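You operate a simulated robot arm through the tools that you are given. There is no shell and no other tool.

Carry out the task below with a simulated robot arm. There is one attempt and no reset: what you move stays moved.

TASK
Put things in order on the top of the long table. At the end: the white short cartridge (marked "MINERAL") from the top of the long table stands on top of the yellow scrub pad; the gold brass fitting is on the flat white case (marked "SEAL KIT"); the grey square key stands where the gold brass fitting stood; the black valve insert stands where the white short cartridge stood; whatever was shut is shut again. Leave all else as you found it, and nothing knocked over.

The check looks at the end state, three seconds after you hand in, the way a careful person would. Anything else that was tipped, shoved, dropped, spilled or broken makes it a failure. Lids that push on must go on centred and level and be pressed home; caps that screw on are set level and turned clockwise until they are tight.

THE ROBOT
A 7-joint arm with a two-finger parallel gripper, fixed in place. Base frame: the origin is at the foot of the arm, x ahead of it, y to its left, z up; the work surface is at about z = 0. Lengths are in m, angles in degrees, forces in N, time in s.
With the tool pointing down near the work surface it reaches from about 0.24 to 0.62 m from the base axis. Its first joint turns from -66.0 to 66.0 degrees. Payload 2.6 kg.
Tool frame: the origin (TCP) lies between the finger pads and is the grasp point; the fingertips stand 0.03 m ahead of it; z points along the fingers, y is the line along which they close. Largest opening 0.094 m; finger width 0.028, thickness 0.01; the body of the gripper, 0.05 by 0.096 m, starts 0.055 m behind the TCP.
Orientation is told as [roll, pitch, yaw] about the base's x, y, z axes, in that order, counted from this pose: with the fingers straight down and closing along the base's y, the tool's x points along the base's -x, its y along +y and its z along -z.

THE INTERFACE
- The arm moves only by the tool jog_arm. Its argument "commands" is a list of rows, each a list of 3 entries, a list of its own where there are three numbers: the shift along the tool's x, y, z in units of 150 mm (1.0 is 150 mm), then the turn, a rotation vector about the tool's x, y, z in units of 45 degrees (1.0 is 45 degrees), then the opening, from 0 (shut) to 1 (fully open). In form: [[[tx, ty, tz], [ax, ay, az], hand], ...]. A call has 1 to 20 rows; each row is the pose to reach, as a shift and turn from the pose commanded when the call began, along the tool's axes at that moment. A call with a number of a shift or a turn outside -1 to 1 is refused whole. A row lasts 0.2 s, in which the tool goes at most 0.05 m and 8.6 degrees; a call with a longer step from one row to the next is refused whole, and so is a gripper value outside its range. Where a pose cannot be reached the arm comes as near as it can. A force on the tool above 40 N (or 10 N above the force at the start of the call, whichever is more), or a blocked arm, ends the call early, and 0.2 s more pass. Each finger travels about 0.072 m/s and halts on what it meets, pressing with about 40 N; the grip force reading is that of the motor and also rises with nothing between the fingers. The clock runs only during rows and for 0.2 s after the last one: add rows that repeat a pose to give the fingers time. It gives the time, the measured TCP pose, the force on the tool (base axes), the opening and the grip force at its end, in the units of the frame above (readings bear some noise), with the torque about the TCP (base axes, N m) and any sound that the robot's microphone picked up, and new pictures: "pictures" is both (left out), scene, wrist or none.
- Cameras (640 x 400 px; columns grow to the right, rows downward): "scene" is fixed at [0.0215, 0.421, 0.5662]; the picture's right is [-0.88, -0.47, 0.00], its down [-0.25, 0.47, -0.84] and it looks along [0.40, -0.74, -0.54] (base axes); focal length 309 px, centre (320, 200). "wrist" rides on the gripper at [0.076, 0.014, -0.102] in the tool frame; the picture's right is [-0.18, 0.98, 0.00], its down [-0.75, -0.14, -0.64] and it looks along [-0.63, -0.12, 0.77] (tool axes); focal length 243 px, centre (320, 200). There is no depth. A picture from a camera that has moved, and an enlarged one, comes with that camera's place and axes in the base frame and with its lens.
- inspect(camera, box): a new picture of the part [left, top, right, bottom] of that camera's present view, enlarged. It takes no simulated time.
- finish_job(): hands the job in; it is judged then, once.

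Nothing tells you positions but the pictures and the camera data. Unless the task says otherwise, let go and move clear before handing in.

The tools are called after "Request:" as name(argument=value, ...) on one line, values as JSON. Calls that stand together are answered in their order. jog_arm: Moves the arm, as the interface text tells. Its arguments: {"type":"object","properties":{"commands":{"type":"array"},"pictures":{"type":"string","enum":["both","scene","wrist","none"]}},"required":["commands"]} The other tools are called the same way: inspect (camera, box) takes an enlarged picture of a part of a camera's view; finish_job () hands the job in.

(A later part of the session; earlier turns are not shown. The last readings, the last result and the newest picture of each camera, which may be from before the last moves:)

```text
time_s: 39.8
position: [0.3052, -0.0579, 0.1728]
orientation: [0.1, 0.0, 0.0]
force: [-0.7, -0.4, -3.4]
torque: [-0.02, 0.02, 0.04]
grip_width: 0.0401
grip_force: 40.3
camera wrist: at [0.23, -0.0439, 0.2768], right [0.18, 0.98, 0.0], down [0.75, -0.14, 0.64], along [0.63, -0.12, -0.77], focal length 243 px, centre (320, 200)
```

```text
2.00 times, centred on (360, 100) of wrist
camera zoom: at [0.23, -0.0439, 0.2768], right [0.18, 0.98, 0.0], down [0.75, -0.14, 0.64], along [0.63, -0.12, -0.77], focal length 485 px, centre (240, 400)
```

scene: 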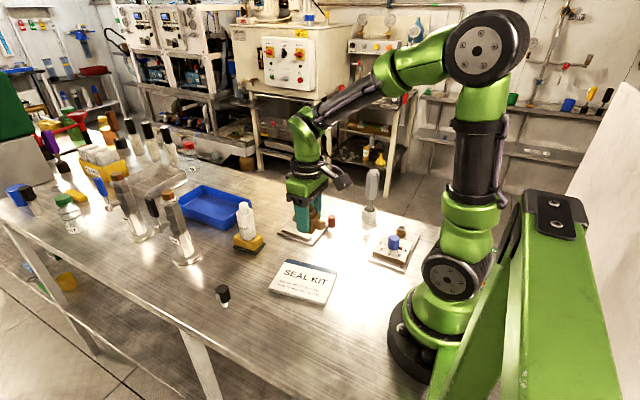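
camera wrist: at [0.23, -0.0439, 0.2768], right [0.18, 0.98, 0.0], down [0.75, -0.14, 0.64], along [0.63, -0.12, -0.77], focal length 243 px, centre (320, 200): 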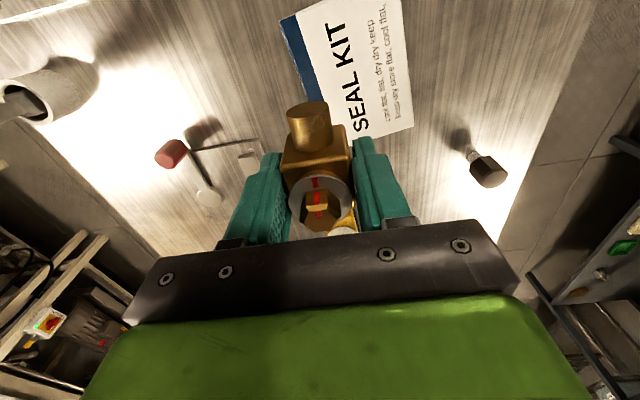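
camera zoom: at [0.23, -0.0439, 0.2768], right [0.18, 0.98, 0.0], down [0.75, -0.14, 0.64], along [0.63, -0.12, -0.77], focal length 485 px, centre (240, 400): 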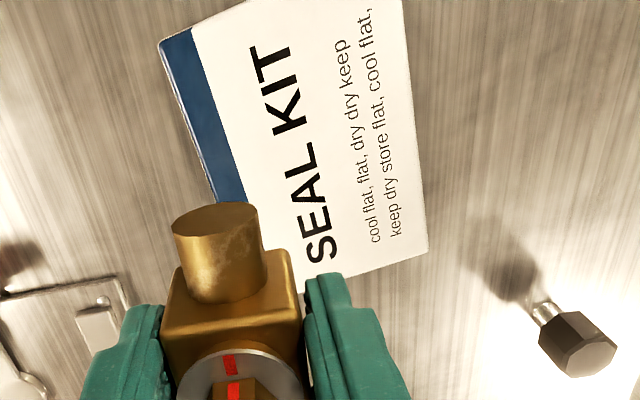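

I'll target the case centre at (0.297, -0.018) and lower to about a centimetre above its top.

Request:
jog_arm(commands=[[[0.03, 0.14, 0], [0, 0, 0], 0.25], [[0.06, 0.267, 0], [0, 0, 0], 0.25], [[0.06, 0.267, 0.2], [0, 0, 0], 0.25], [[0.06, 0.267, 0.4], [0, 0, 0], 0.25], [[0.06, 0.267, 0.6], [0, 0, 0], 0.25], [[0.06, 0.267, 0.72], [0, 0, 0], 0.25], [[0.06, 0.267, 0.72], [0, 0, 0], 0.25]])

Request:
inspect(camera="scene", box=[250, 215, 350, 315])

Request:
inspect(camera="wrist", box=[200, 0, 520, 200])

```text
time_s: 41.4
position: [0.2969, -0.016, 0.0663]
orientation: [0.1, 0.0, -0.1]
force: [-0.4, 0.6, -3.4]
torque: [-0.02, 0.02, 0.01]
grip_width: 0.0402
grip_force: 39.8
camera wrist: at [0.2209, -0.0036, 0.169], right [0.18, 0.98, 0.0], down [0.75, -0.14, 0.64], along [0.63, -0.12, -0.77], focal length 243 px, centre (320, 200)
```

scene: 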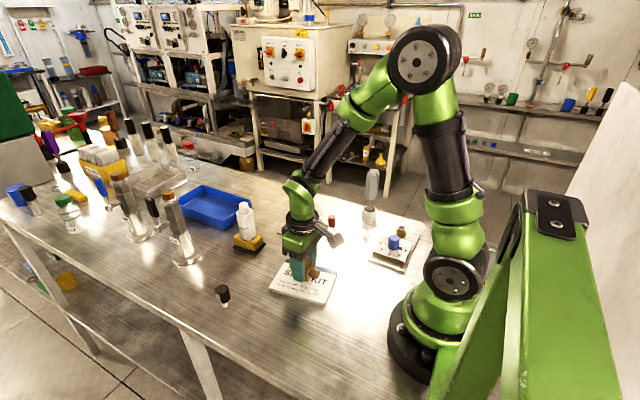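
wrist: 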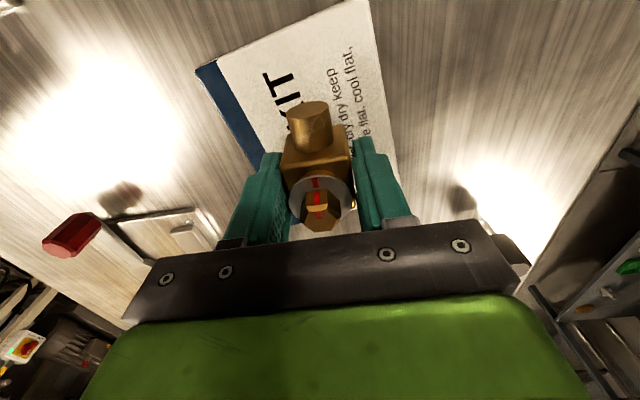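

```text
4.00 times, centred on (300, 265) of scene
camera zoom: at [0.0215, 0.421, 0.5662], right [-0.88, -0.47, 0.0], down [-0.25, 0.47, -0.84], along [0.4, -0.74, -0.54], focal length 1234 px, centre (400, -60)
```

zoom: 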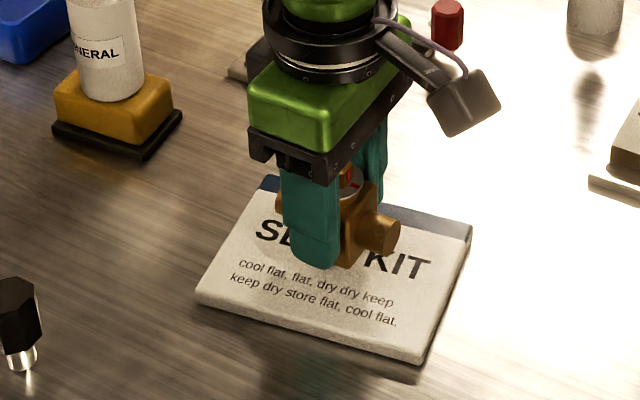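

```text
2.00 times, centred on (360, 100) of wrist
camera zoom: at [0.2209, -0.0036, 0.169], right [0.18, 0.98, 0.0], down [0.75, -0.14, 0.64], along [0.63, -0.12, -0.77], focal length 485 px, centre (240, 400)
```

zoom: 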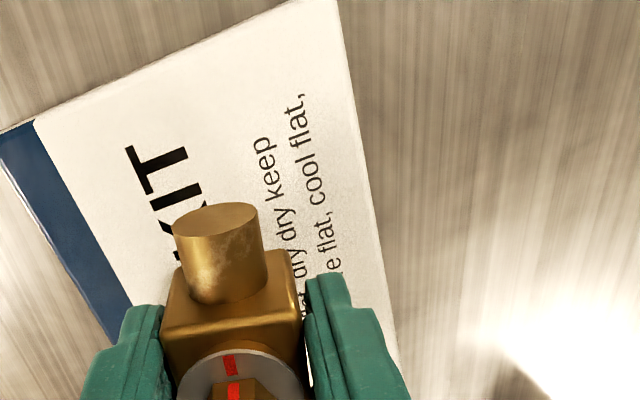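

The fitting is over the middle of the case. I'll lower it in small steps.

Request:
jog_arm(commands=[[[0, 0, 0.03], [0, 0, 0], 0.25], [[0, 0, 0.06], [0, 0, 0], 0.25], [[0, 0, 0.073], [0, 0, 0], 0.25], [[0, 0, 0.073], [0, 0, 0], 0.25]], pictures="none")

Request:
inspect(camera="scene", box=[280, 225, 340, 285])

```text
time_s: 42.4
position: [0.2968, -0.0158, 0.0542]
orientation: [0.0, 0.1, 0.0]
force: [-0.6, 0.1, -2.6]
torque: [-0.01, -0.01, -0.01]
grip_width: 0.0401
grip_force: 40.1
```

```text
6.67 times, centred on (310, 255) of scene
camera zoom: at [0.0215, 0.421, 0.5662], right [-0.88, -0.47, 0.0], down [-0.25, 0.47, -0.84], along [0.4, -0.74, -0.54], focal length 2058 px, centre (387, -167)
```

zoom: 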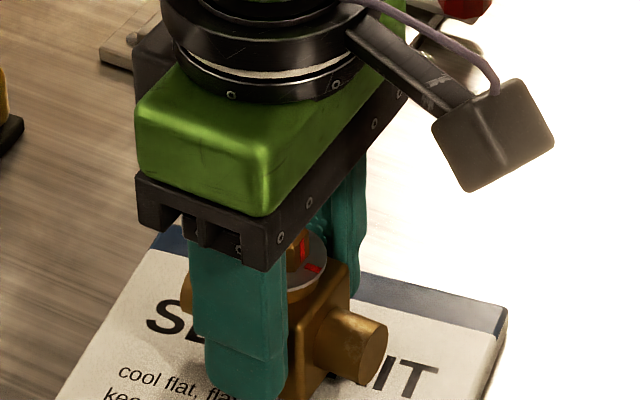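

Request:
jog_arm(commands=[[[0, 0, 0.005], [0, 0, 0], 0.25], [[0, 0, 0.01], [0, 0, 0], 0.25], [[0, 0, 0.01], [0, 0, 0], 0.25]], pictures="none")

```text
time_s: 43.2
position: [0.2957, -0.0158, 0.0528]
orientation: [0.0, 0.0, 0.0]
force: [-0.6, 0.4, -3.3]
torque: [-0.03, 0.0, 0.0]
grip_width: 0.0403
grip_force: 39.8
```

Request:
jog_arm(commands=[[[0, 0, 0.005], [0, 0, 0], 0.25], [[0, 0, 0.01], [0, 0, 0], 0.25], [[0, 0, 0.01], [0, 0, 0], 0.25]], pictures="none")

```text
time_s: 44.0
position: [0.2957, -0.015, 0.0504]
orientation: [-0.1, 0.0, 0.0]
force: [0.9, 0.6, -3.6]
torque: [0.0, -0.01, -0.02]
grip_width: 0.0401
grip_force: 40.4
```

Request:
jog_arm(commands=[[[0, 0, 0.005], [0, 0, 0], 0.25], [[0, 0, 0.01], [0, 0, 0], 0.25], [[0, 0, 0.01], [0, 0, 0], 0.25]], pictures="none")

Request:
inspect(camera="scene", box=[280, 240, 340, 300])

```text
time_s: 44.8
position: [0.2958, -0.0157, 0.0502]
orientation: [0.0, 0.0, 0.0]
force: [-2.2, -0.3, 5.0]
torque: [-0.03, 0.03, 0.0]
grip_width: 0.0404
grip_force: 40.4
```

```text
6.67 times, centred on (310, 270) of scene
camera zoom: at [0.0215, 0.421, 0.5662], right [-0.88, -0.47, 0.0], down [-0.25, 0.47, -0.84], along [0.4, -0.74, -0.54], focal length 2058 px, centre (387, -267)
```

zoom: 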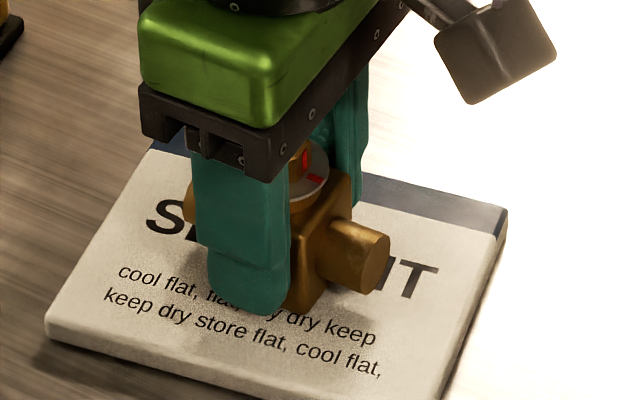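

The fitting now rests on the case, with the force up by about 8 N. I'll open and check.

Request:
jog_arm(commands=[[[0, 0, 0], [0, 0, 0], 0.42], [[0, 0, 0], [0, 0, 0], 0.5], [[0, 0, 0], [0, 0, 0], 0.65], [[0, 0, 0], [0, 0, 0], 0.8], [[0, 0, 0], [0, 0, 0], 0.8]])

Request:
inspect(camera="scene", box=[280, 240, 340, 300])

```text
time_s: 46.0
position: [0.2956, -0.0165, 0.0504]
orientation: [-0.1, 0.0, 0.0]
force: [-0.2, 0.2, 0.9]
torque: [0.01, -0.01, -0.01]
grip_width: 0.0751
grip_force: 0.1
camera wrist: at [0.2199, -0.0036, 0.1531], right [0.18, 0.98, 0.0], down [0.75, -0.14, 0.64], along [0.63, -0.12, -0.77], focal length 243 px, centre (320, 200)
```

scene: 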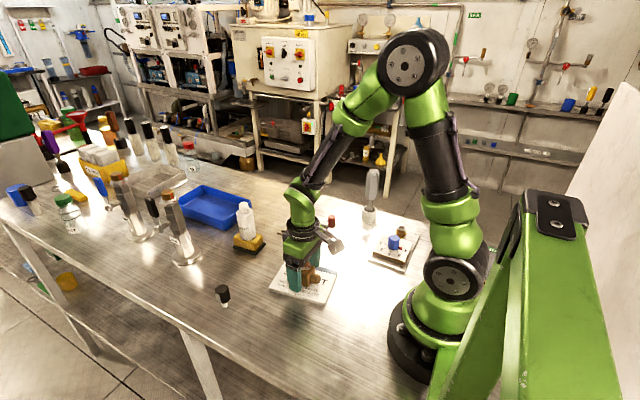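
wrist: 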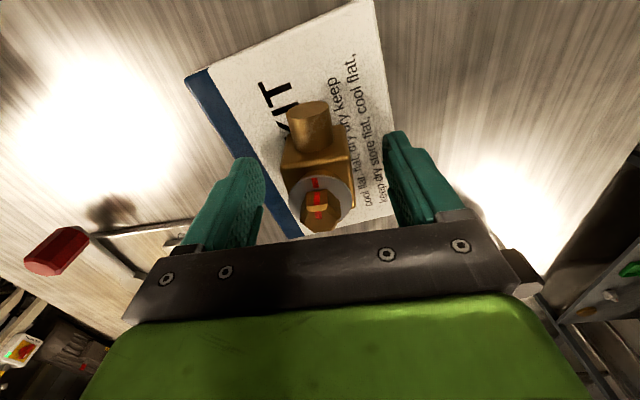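

```text
6.67 times, centred on (310, 270) of scene
camera zoom: at [0.0215, 0.421, 0.5662], right [-0.88, -0.47, 0.0], down [-0.25, 0.47, -0.84], along [0.4, -0.74, -0.54], focal length 2058 px, centre (387, -267)
```

zoom: 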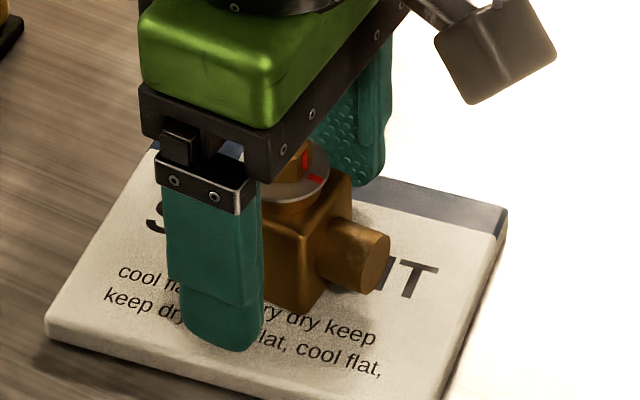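

The fitting stands squarely on the case. I'll rise clear and then head toward the key.

Request:
jog_arm(commands=[[[0, 0, -0.15], [0, 0, 0], 0.8], [[0, 0, -0.4], [0, 0, 0], 0.8], [[0, 0, -0.7], [0, 0, 0], 0.9], [[0, 0, -1.0], [0, 0, 0], 1], [[0, -0.3, -1.0], [0, 0, 0], 1], [[0, -0.6, -1.0], [0, 0, 0], 1], [[0, -0.9, -1.0], [0, 0, 0], 1], [[0, -0.9, -1.0], [0, 0, 0], 1]])

Request:
inspect(camera="scene", box=[260, 160, 440, 310])

```text
time_s: 47.8
position: [0.2979, -0.1529, 0.2015]
orientation: [0.0, 0.0, 0.1]
force: [0.4, 0.7, -0.9]
torque: [-0.03, -0.01, -0.02]
grip_width: 0.0943
grip_force: 0.0
camera wrist: at [0.2222, -0.1398, 0.3044], right [0.18, 0.98, 0.0], down [0.75, -0.14, 0.64], along [0.63, -0.12, -0.77], focal length 243 px, centre (320, 200)
```

scene: 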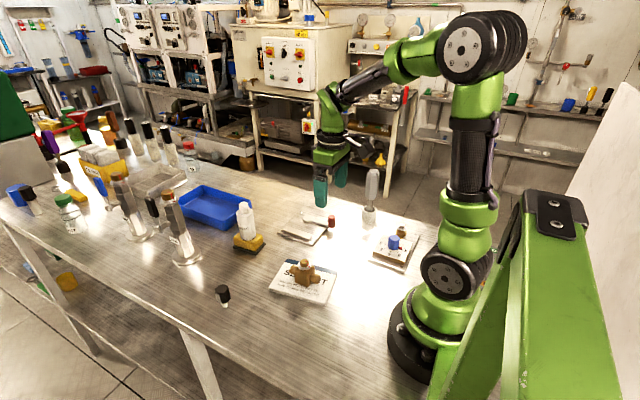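
wrist: 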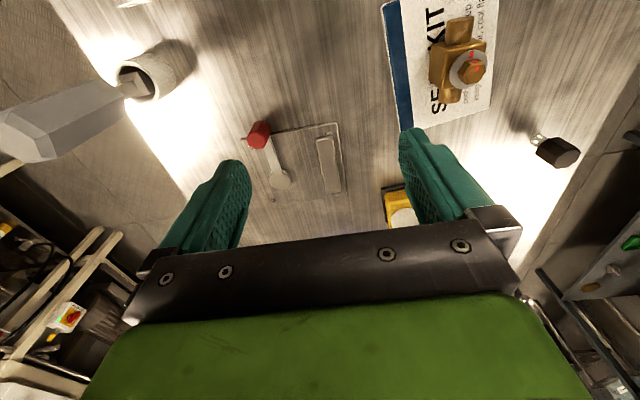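

```text
2.67 times, centred on (350, 235) of scene
camera zoom: at [0.0215, 0.421, 0.5662], right [-0.88, -0.47, 0.0], down [-0.25, 0.47, -0.84], along [0.4, -0.74, -0.54], focal length 823 px, centre (240, 107)
```

zoom: 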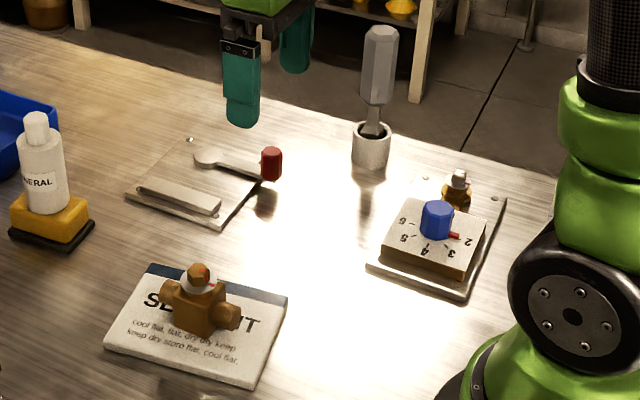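

Everything so far looks right. Next I'll rise higher and look at the key and its cup from above.

Request:
jog_arm(commands=[[[0, 0, -0.2], [0, 0, 0], 1], [[0.1, -0.2, -0.4], [0, 0, 0], 1], [[0.2, -0.4, -0.5], [0, 0, 0], 1], [[0.22, -0.65, -0.5], [0, 0, 0], 1], [[0.22, -0.65, -0.5], [0, 0, 0], 1]])

Request:
inspect(camera="wrist", box=[120, 20, 320, 180])

Request:
inspect(camera="scene", box=[345, 160, 395, 235])

```text
time_s: 49.0
position: [0.2605, -0.2492, 0.2727]
orientation: [0.0, 0.0, 0.0]
force: [0.1, 0.4, 0.1]
torque: [0.0, 0.04, -0.03]
grip_width: 0.0937
grip_force: 0.0
camera wrist: at [0.1862, -0.2363, 0.377], right [0.18, 0.98, 0.0], down [0.75, -0.14, 0.64], along [0.63, -0.12, -0.77], focal length 243 px, centre (320, 200)
```

scene: 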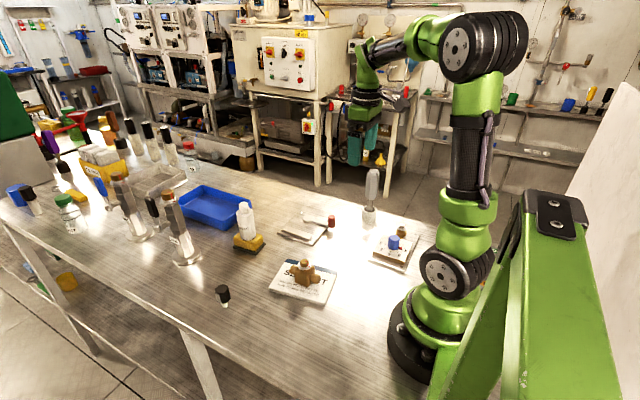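
wrist: 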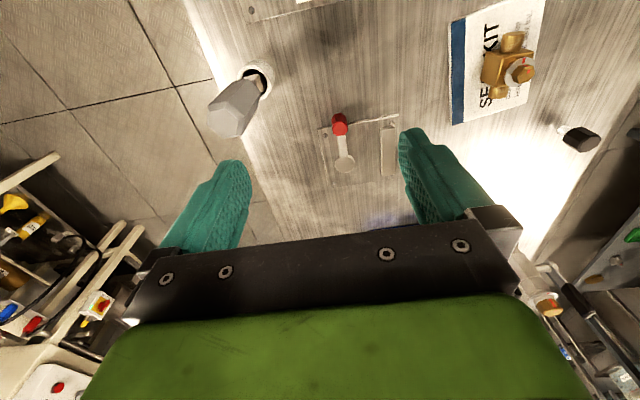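

```text
2.50 times, centred on (220, 100) of wrist
camera zoom: at [0.1862, -0.2363, 0.377], right [0.18, 0.98, 0.0], down [0.75, -0.14, 0.64], along [0.63, -0.12, -0.77], focal length 606 px, centre (570, 450)
```

zoom: 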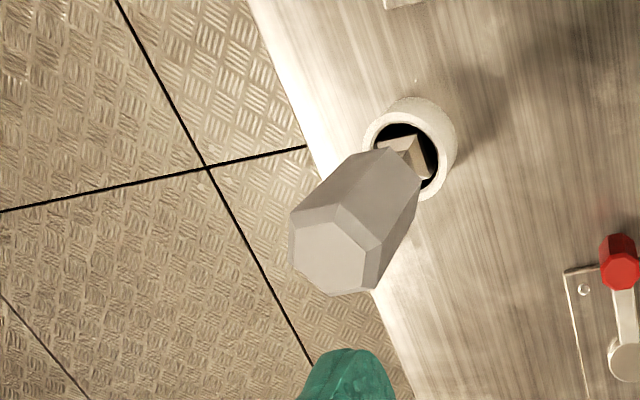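

```text
5.33 times, centred on (370, 198) of scene
camera zoom: at [0.0215, 0.421, 0.5662], right [-0.88, -0.47, 0.0], down [-0.25, 0.47, -0.84], along [0.4, -0.74, -0.54], focal length 1646 px, centre (53, 213)
```

zoom: 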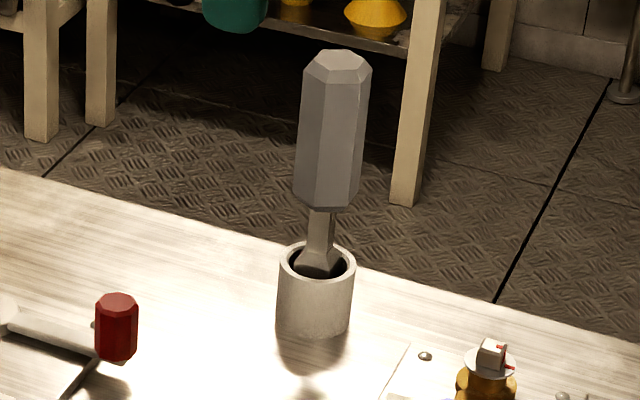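

The key appears as a hex handle (top near 0.161) on a square shank in a short cup (top near 0.035), all at about (0.256, -0.335). I'll zoom in on the handle's hex orientation.

Request:
inspect(camera="wrist", box=[200, 50, 280, 150])

Request:
inspect(camera="scene", box=[355, 160, 385, 190])

Request:
inspect(camera="scene", box=[355, 195, 385, 230])

```text
4.00 times, centred on (240, 100) of wrist
camera zoom: at [0.1862, -0.2363, 0.377], right [0.18, 0.98, 0.0], down [0.75, -0.14, 0.64], along [0.63, -0.12, -0.77], focal length 970 px, centre (640, 600)
```

zoom: 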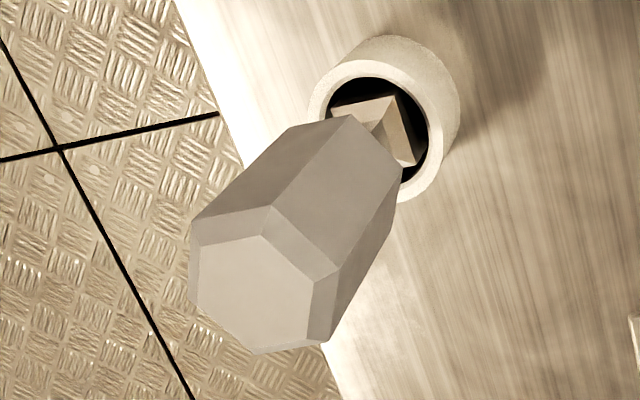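

```text
13.33 times, centred on (370, 175) of scene
camera zoom: at [0.0215, 0.421, 0.5662], right [-0.88, -0.47, 0.0], down [-0.25, 0.47, -0.84], along [0.4, -0.74, -0.54], focal length 4115 px, centre (-347, 533)
```

zoom: 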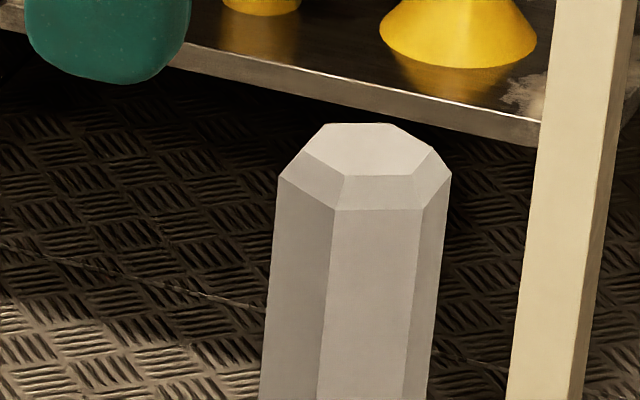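

```text
11.43 times, centred on (370, 212) of scene
camera zoom: at [0.0215, 0.421, 0.5662], right [-0.88, -0.47, 0.0], down [-0.25, 0.47, -0.84], along [0.4, -0.74, -0.54], focal length 3527 px, centre (-251, 57)
```

zoom: 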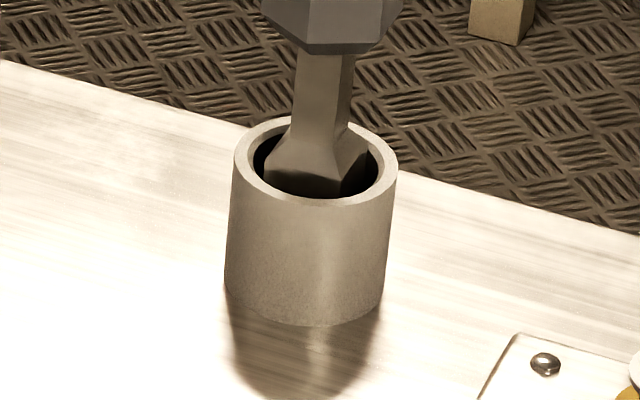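

The handle's flats are at about -33° yaw, so I'll turn the hand to match while moving above the key.

Request:
jog_arm(commands=[[[0, -0.1, 0], [0, 0, 0.15], 1], [[0.01, -0.2, 0], [0, 0, 0.3], 1], [[0.02, -0.35, 0], [0, 0, 0.45], 1], [[0.03, -0.5, 0], [0, 0, 0.6], 1], [[0.038, -0.573, 0], [0, 0, 0.742], 1], [[0.038, -0.573, 0.2], [0, 0, 0.742], 1], [[0.038, -0.573, 0.2], [0, 0, 0.742], 1]])

Request:
inspect(camera="wrist", box=[240, 40, 400, 200])

Request:
inspect(camera="scene", box=[330, 110, 420, 230])

```text
time_s: 50.6
position: [0.2568, -0.3345, 0.2429]
orientation: [0.0, 0.0, -33.4]
force: [0.1, -0.1, -0.1]
torque: [0.02, 0.02, 0.0]
grip_width: 0.094
grip_force: 0.1
camera wrist: at [0.2009, -0.2818, 0.347], right [0.7, 0.72, 0.0], down [0.55, -0.53, 0.64], along [0.46, -0.45, -0.77], focal length 243 px, centre (320, 200)
```

scene: 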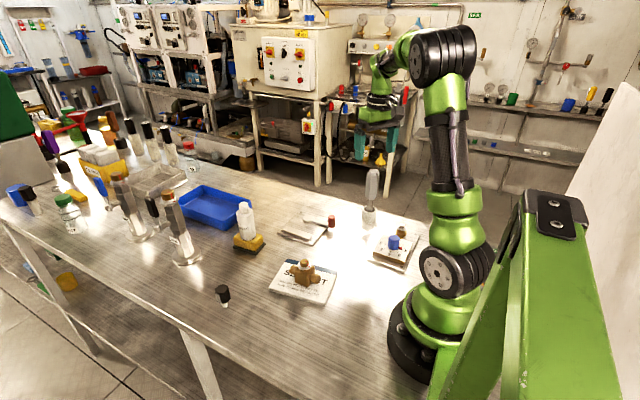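
wrist: 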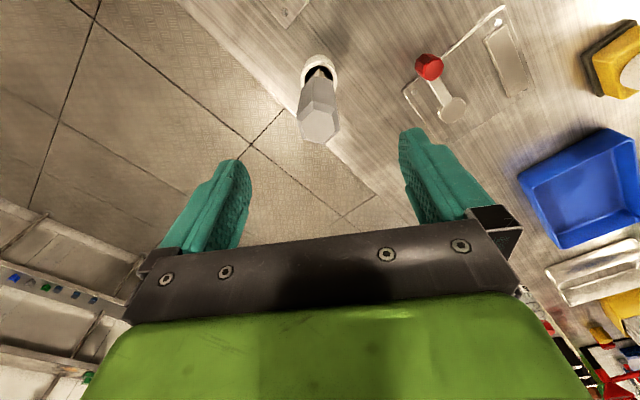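

```text
2.50 times, centred on (320, 120) of wrist
camera zoom: at [0.2009, -0.2818, 0.347], right [0.7, 0.72, 0.0], down [0.55, -0.53, 0.64], along [0.46, -0.45, -0.77], focal length 606 px, centre (320, 400)
```

zoom: 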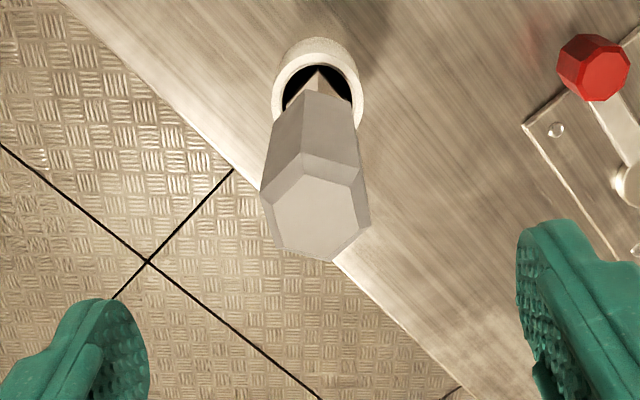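

```text
3.33 times, centred on (375, 170) of scene
camera zoom: at [0.0215, 0.421, 0.5662], right [-0.88, -0.47, 0.0], down [-0.25, 0.47, -0.84], along [0.4, -0.74, -0.54], focal length 1029 px, centre (137, 300)
```

zoom: 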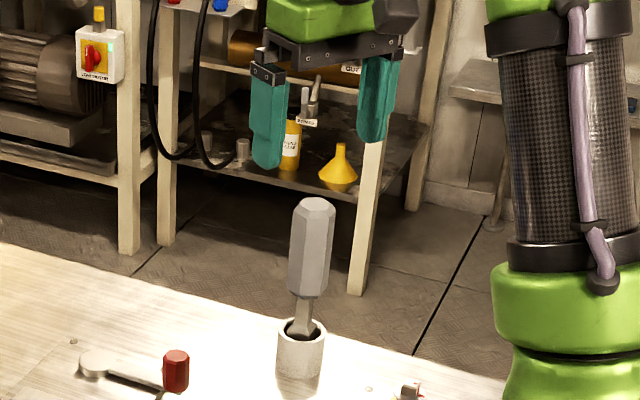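

The key is dead-centre under the hand with its flats facing the fingers. I'll descend to grip the handle at z≈0.12.

Request:
jog_arm(commands=[[[0, 0, 0.2], [0, 0, 0], 0.9], [[0, 0, 0.4], [0, 0, 0], 0.8], [[0, 0, 0.6], [0, 0, 0], 0.8], [[0, 0, 0.8], [0, 0, 0], 0.8], [[0, 0, 0.84], [0, 0, 0], 0.8], [[0, 0, 0.84], [0, 0, 0], 0.8]])

Request:
inspect(camera="wrist", box=[240, 60, 400, 230])

Request:
inspect(camera="scene", box=[330, 130, 420, 240])

```text
time_s: 52.0
position: [0.2573, -0.3349, 0.1182]
orientation: [0.0, 0.0, -33.4]
force: [0.5, 0.4, 0.7]
torque: [0.03, -0.02, 0.01]
grip_width: 0.0754
grip_force: 0.0
camera wrist: at [0.2027, -0.2821, 0.2213], right [0.69, 0.72, 0.0], down [0.55, -0.53, 0.64], along [0.46, -0.45, -0.77], focal length 243 px, centre (320, 200)
```

scene: 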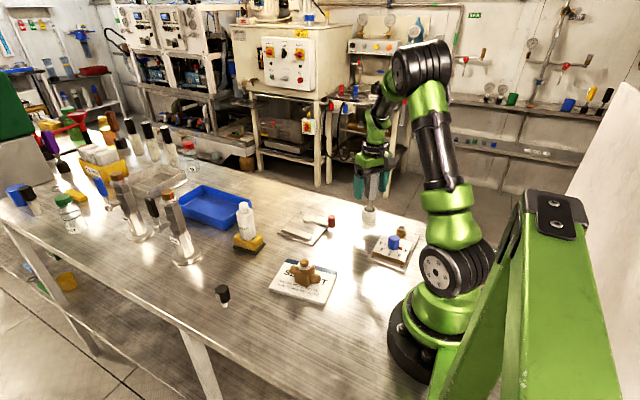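
wrist: 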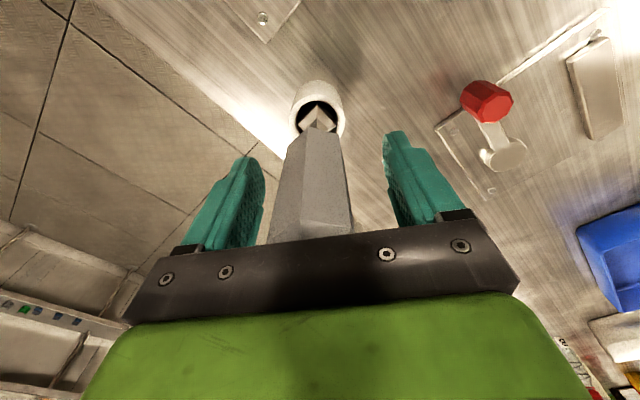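

```text
2.35 times, centred on (320, 145) of wrist
camera zoom: at [0.2027, -0.2821, 0.2213], right [0.69, 0.72, 0.0], down [0.55, -0.53, 0.64], along [0.46, -0.45, -0.77], focal length 571 px, centre (320, 329)
```

zoom: 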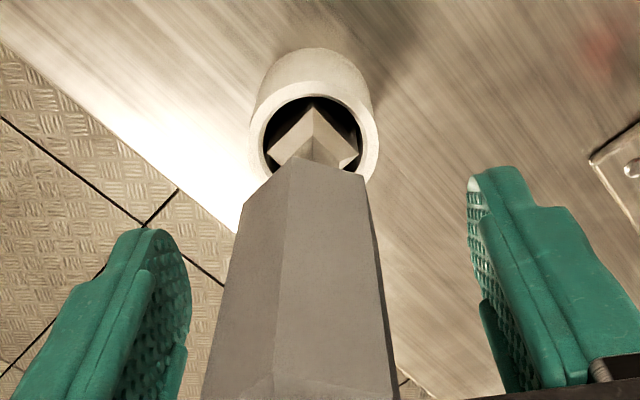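

```text
3.64 times, centred on (375, 185) of scene
camera zoom: at [0.0215, 0.421, 0.5662], right [-0.88, -0.47, 0.0], down [-0.25, 0.47, -0.84], along [0.4, -0.74, -0.54], focal length 1122 px, centre (120, 254)
```

zoom: 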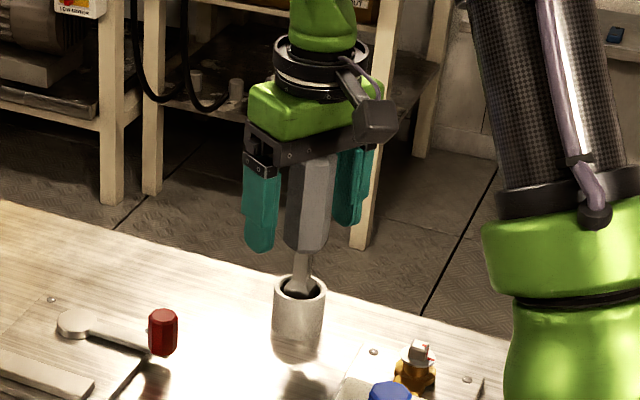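

The handle is between the pads. I'll close gently.

Request:
jog_arm(commands=[[[0, 0, 0], [0, 0, 0], 0.65], [[0, 0, 0], [0, 0, 0], 0.55], [[0, 0, 0], [0, 0, 0], 0.45], [[0, 0, 0], [0, 0, 0], 0.35], [[0, 0, 0], [0, 0, 0], 0.25], [[0, 0, 0], [0, 0, 0], 0.2], [[0, 0, 0], [0, 0, 0], 0.2]])

Request:
inspect(camera="scene", box=[330, 130, 420, 240])

Request:
inspect(camera="wrist", box=[240, 60, 400, 230])

```text
time_s: 53.6
position: [0.2588, -0.335, 0.1193]
orientation: [-0.1, 0.0, -33.3]
force: [-1.4, -2.8, 0.3]
torque: [-0.25, 0.14, -0.02]
grip_width: 0.0335
grip_force: 40.0
camera wrist: at [0.2026, -0.2823, 0.2217], right [0.69, 0.72, 0.0], down [0.55, -0.53, 0.64], along [0.46, -0.45, -0.77], focal length 243 px, centre (320, 200)
```

scene: 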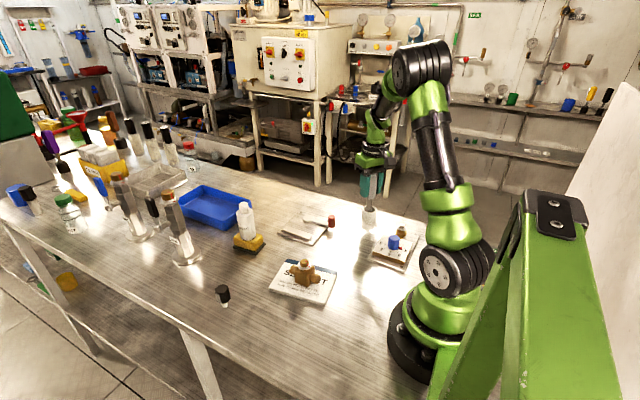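
wrist: 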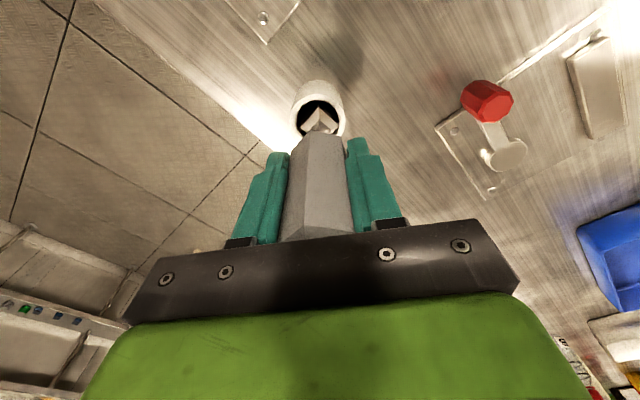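

```text
3.64 times, centred on (375, 185) of scene
camera zoom: at [0.0215, 0.421, 0.5662], right [-0.88, -0.47, 0.0], down [-0.25, 0.47, -0.84], along [0.4, -0.74, -0.54], focal length 1122 px, centre (120, 254)
```

zoom: 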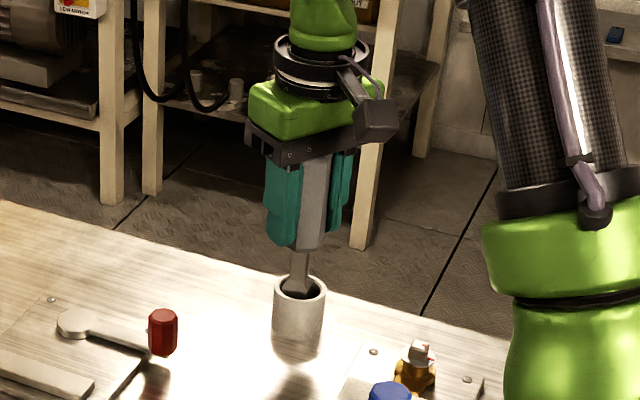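

```text
2.35 times, centred on (320, 145) of wrist
camera zoom: at [0.2026, -0.2823, 0.2217], right [0.69, 0.72, 0.0], down [0.55, -0.53, 0.64], along [0.46, -0.45, -0.77], focal length 571 px, centre (320, 329)
```

zoom: 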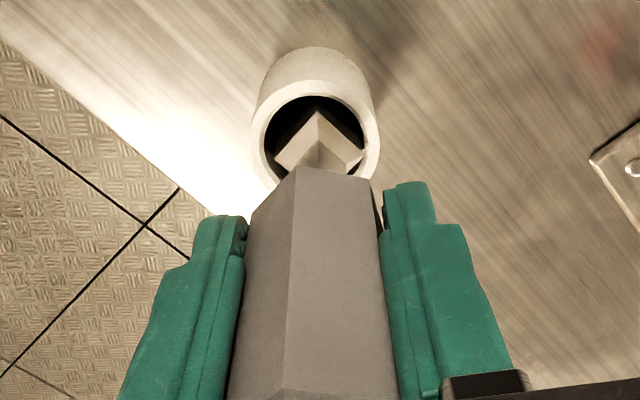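

The handle is held (width 0.0335). I'll lift 15 mm to see whether the cup comes along with the key.

Request:
jog_arm(commands=[[[0, 0, -0.03], [0, 0, 0], 0.2], [[0, 0, -0.06], [0, 0, 0], 0.2], [[0, 0, -0.1], [0, 0, 0], 0.2], [[0, 0, -0.1], [0, 0, 0], 0.2]])

Request:
inspect(camera="scene", box=[330, 150, 420, 260])

Request:
inspect(camera="wrist", box=[260, 60, 380, 180])

```text
time_s: 54.6
position: [0.2572, -0.3343, 0.134]
orientation: [0.0, 0.0, -33.4]
force: [-2.4, -1.3, -3.7]
torque: [-0.22, 0.3, 0.0]
grip_width: 0.0333
grip_force: 39.0
camera wrist: at [0.2024, -0.2823, 0.2369], right [0.69, 0.72, 0.0], down [0.55, -0.53, 0.64], along [0.46, -0.45, -0.77], focal length 243 px, centre (320, 200)
```

scene: 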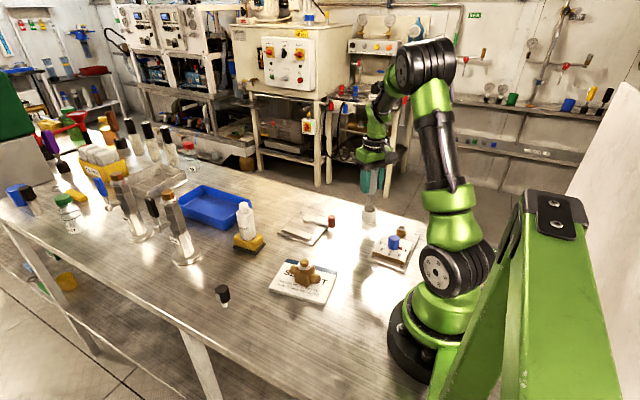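
wrist: 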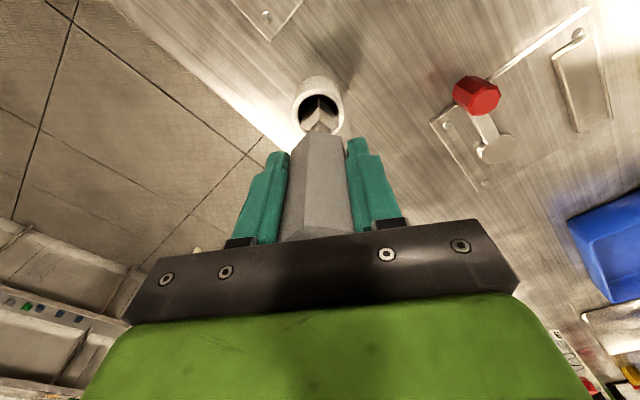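

```text
3.64 times, centred on (375, 205) of scene
camera zoom: at [0.0215, 0.421, 0.5662], right [-0.88, -0.47, 0.0], down [-0.25, 0.47, -0.84], along [0.4, -0.74, -0.54], focal length 1122 px, centre (120, 182)
```

zoom: 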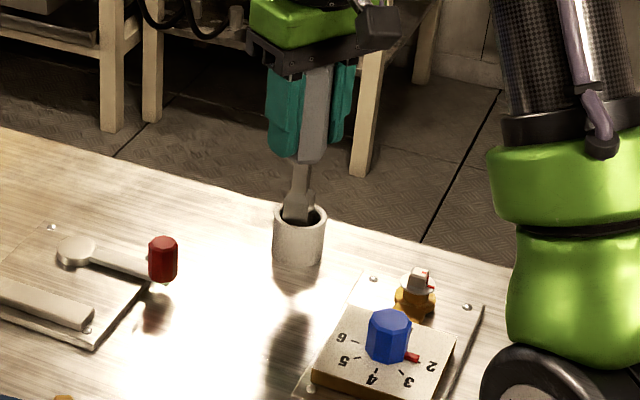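

```text
3.33 times, centred on (320, 120) of wrist
camera zoom: at [0.2024, -0.2823, 0.2369], right [0.69, 0.72, 0.0], down [0.55, -0.53, 0.64], along [0.46, -0.45, -0.77], focal length 809 px, centre (320, 467)
```

zoom: 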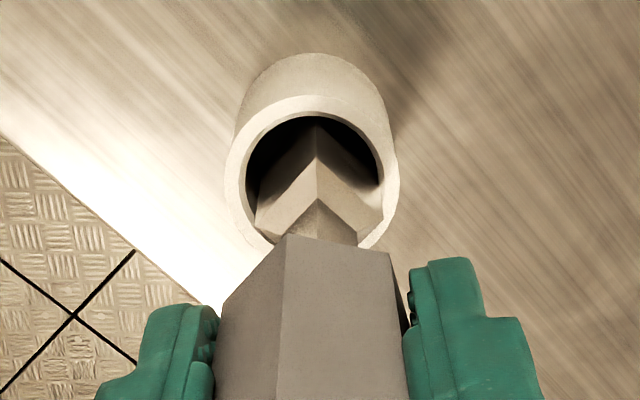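

The key lifts out of the cup and the cup stays, so the cup is a separate holder that must remain in place. The bit presses lightly on the cup wall, so I'll shift about 1.5 mm to relieve it before lifting further.

Request:
jog_arm(commands=[[[0.003, -0.005, 0], [0, 0, 0], 0.2], [[0.0047, -0.0087, 0], [0, 0, 0], 0.2], [[0.0047, -0.0087, 0], [0, 0, 0], 0.2]], pictures="none")

Request:
inspect(camera="wrist", box=[260, 60, 380, 180])

```text
time_s: 55.4
position: [0.2575, -0.3345, 0.1321]
orientation: [0.0, 0.0, -33.3]
force: [0.2, 0.5, -2.0]
torque: [0.01, 0.01, -0.02]
grip_width: 0.0331
grip_force: 39.9
```

```text
3.33 times, centred on (320, 120) of wrist
camera zoom: at [0.2016, -0.2827, 0.2363], right [0.69, 0.72, 0.0], down [0.55, -0.53, 0.64], along [0.46, -0.45, -0.77], focal length 809 px, centre (320, 467)
```

zoom: 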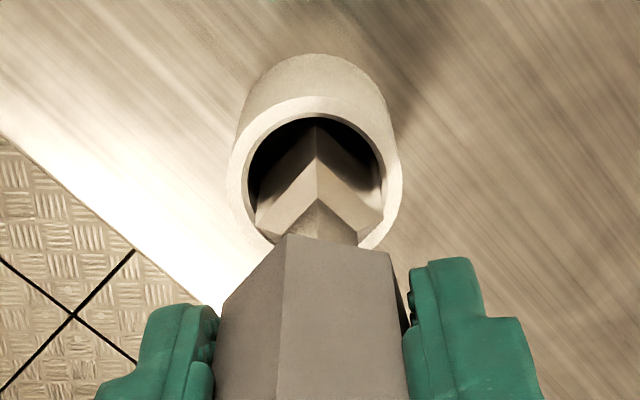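

The side force is gone. I'll lift straight up slowly until the bit clears the cup.

Request:
jog_arm(commands=[[[0, 0, -0.05], [0, 0, 0], 0.2], [[0, 0, -0.1], [0, 0, 0], 0.2], [[0, 0, -0.15], [0, 0, 0], 0.2], [[0, 0, -0.2], [0, 0, 0], 0.2], [[0, 0, -0.25], [0, 0, 0], 0.2], [[0, 0, -0.3], [0, 0, 0], 0.2], [[0, 0, -0.36], [0, 0, 0], 0.2], [[0, 0, -0.42], [0, 0, 0], 0.2], [[0, 0, -0.5], [0, 0, 0], 0.2], [[0, 0, -0.5], [0, 0, 0], 0.2]])

Request:
inspect(camera="scene", box=[330, 150, 420, 260])

Request:
inspect(camera="wrist", box=[260, 40, 380, 160])

```text
time_s: 57.6
position: [0.2554, -0.3352, 0.2074]
orientation: [0.0, -0.1, -33.4]
force: [0.2, -0.2, -1.2]
torque: [0.02, 0.03, -0.01]
grip_width: 0.0332
grip_force: 40.8
camera wrist: at [0.2, -0.2829, 0.3115], right [0.69, 0.72, 0.0], down [0.55, -0.53, 0.64], along [0.46, -0.45, -0.77], focal length 243 px, centre (320, 200)
```

scene: 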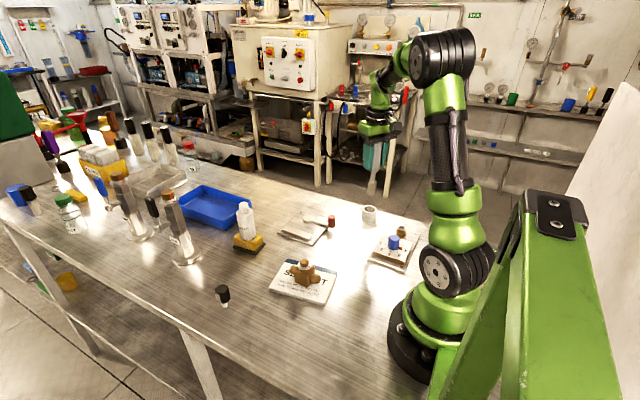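
wrist: 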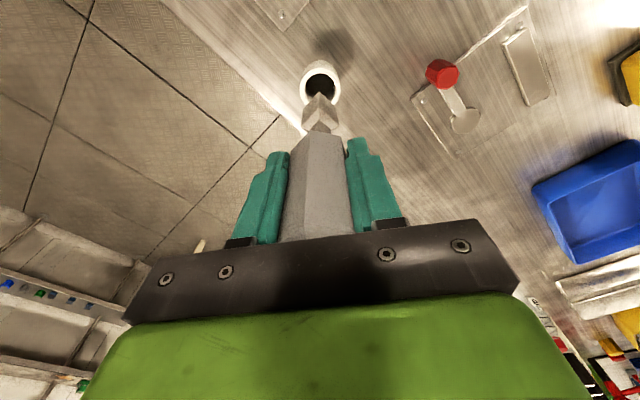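

```text
3.64 times, centred on (375, 205) of scene
camera zoom: at [0.0215, 0.421, 0.5662], right [-0.88, -0.47, 0.0], down [-0.25, 0.47, -0.84], along [0.4, -0.74, -0.54], focal length 1122 px, centre (120, 182)
```

zoom: 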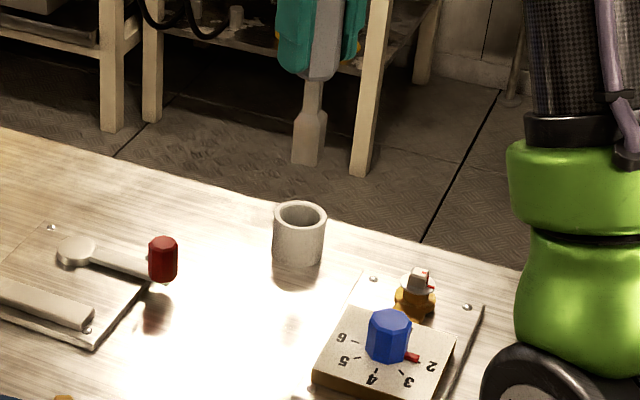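

```text
3.33 times, centred on (320, 100) of wrist
camera zoom: at [0.2, -0.2829, 0.3115], right [0.69, 0.72, 0.0], down [0.55, -0.53, 0.64], along [0.46, -0.45, -0.77], focal length 809 px, centre (320, 533)
```

zoom: 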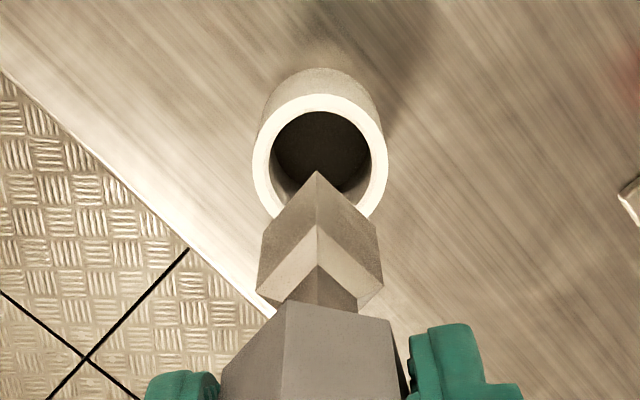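

The key is clear of the cup, which stayed put. The bit has a flat square bottom, so the key can stand by itself. I'll zoom in to check that the key hangs vertical.

Request:
inspect(camera="scene", box=[350, 140, 390, 200])

Request:
inspect(camera="wrist", box=[290, 70, 350, 140])

```text
6.67 times, centred on (370, 170) of scene
camera zoom: at [0.0215, 0.421, 0.5662], right [-0.88, -0.47, 0.0], down [-0.25, 0.47, -0.84], along [0.4, -0.74, -0.54], focal length 2058 px, centre (-13, 400)
```

zoom: 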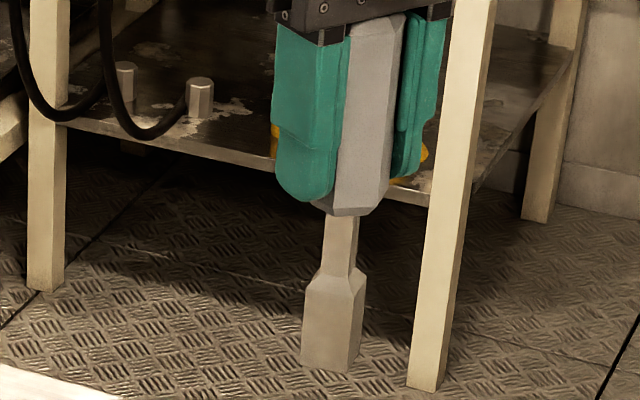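

```text
5.71 times, centred on (320, 105) of wrist
camera zoom: at [0.2, -0.2829, 0.3115], right [0.69, 0.72, 0.0], down [0.55, -0.53, 0.64], along [0.46, -0.45, -0.77], focal length 1386 px, centre (320, 743)
```

zoom: 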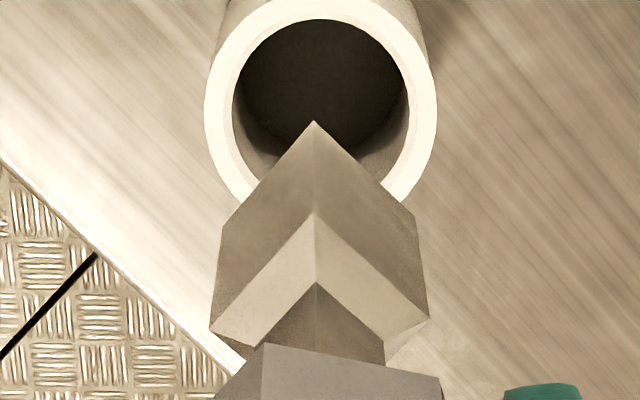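

The key hangs vertical to within my measurement error, on a flat 21 mm square foot about 0.12 below the TCP. I'll carry it to the fitting's old spot at (0.4095, -0.356).

Request:
jog_arm(commands=[[[-0.1, 0.05, 0], [0, 0, 0], 0.2], [[-0.25, 0.12, 0], [0, 0, 0], 0.2], [[-0.4, 0.2, 0], [0, 0, 0], 0.2], [[-0.55, 0.27, 0], [0, 0, 0], 0.2], [[-0.7, 0.34, 0], [0, 0, 0], 0.2], [[-0.85, 0.41, 0], [0, 0, 0], 0.2], [[-0.929, 0.453, 0], [0, 0, 0], 0.2], [[-0.929, 0.453, 0], [0, 0, 0], 0.2]])

Request:
inspect(camera="scene", box=[290, 140, 360, 225])

Request:
inspect(camera="wrist", box=[260, 40, 380, 160])

```text
time_s: 59.4
position: [0.4113, -0.3562, 0.2087]
orientation: [0.0, 0.0, -33.4]
force: [-0.5, -0.3, -1.2]
torque: [0.0, 0.02, 0.0]
grip_width: 0.0335
grip_force: 40.1
camera wrist: at [0.3556, -0.3033, 0.312], right [0.69, 0.72, 0.0], down [0.55, -0.53, 0.64], along [0.46, -0.45, -0.77], focal length 243 px, centre (320, 200)
```

scene: 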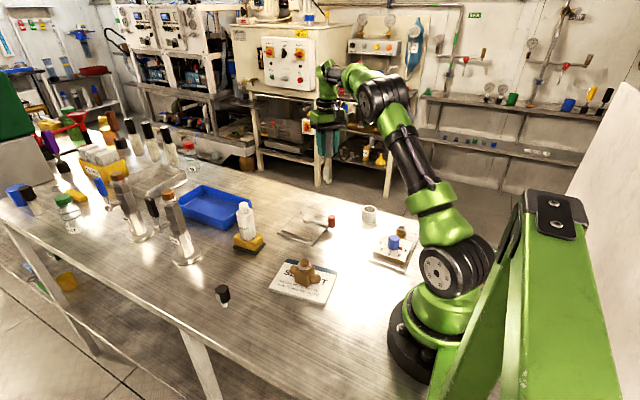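
wrist: 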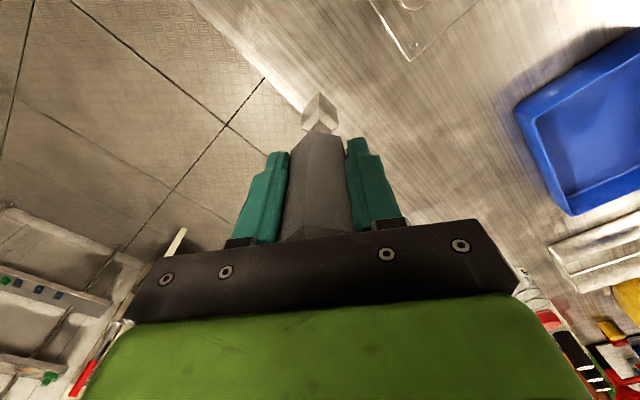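

```text
4.71 times, centred on (325, 182) of scene
camera zoom: at [0.0215, 0.421, 0.5662], right [-0.88, -0.47, 0.0], down [-0.25, 0.47, -0.84], along [0.4, -0.74, -0.54], focal length 1452 px, centre (296, 282)
```

zoom: 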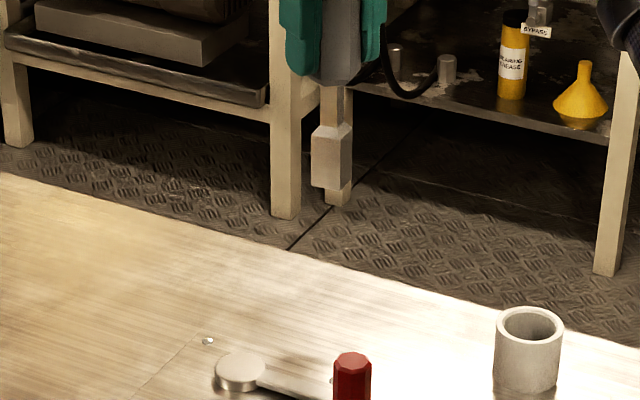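

```text
3.33 times, centred on (320, 100) of wrist
camera zoom: at [0.3556, -0.3033, 0.312], right [0.69, 0.72, 0.0], down [0.55, -0.53, 0.64], along [0.46, -0.45, -0.77], focal length 809 px, centre (320, 533)
```

zoom: 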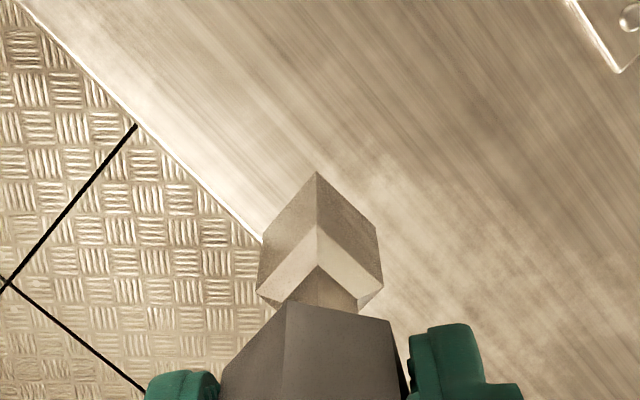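

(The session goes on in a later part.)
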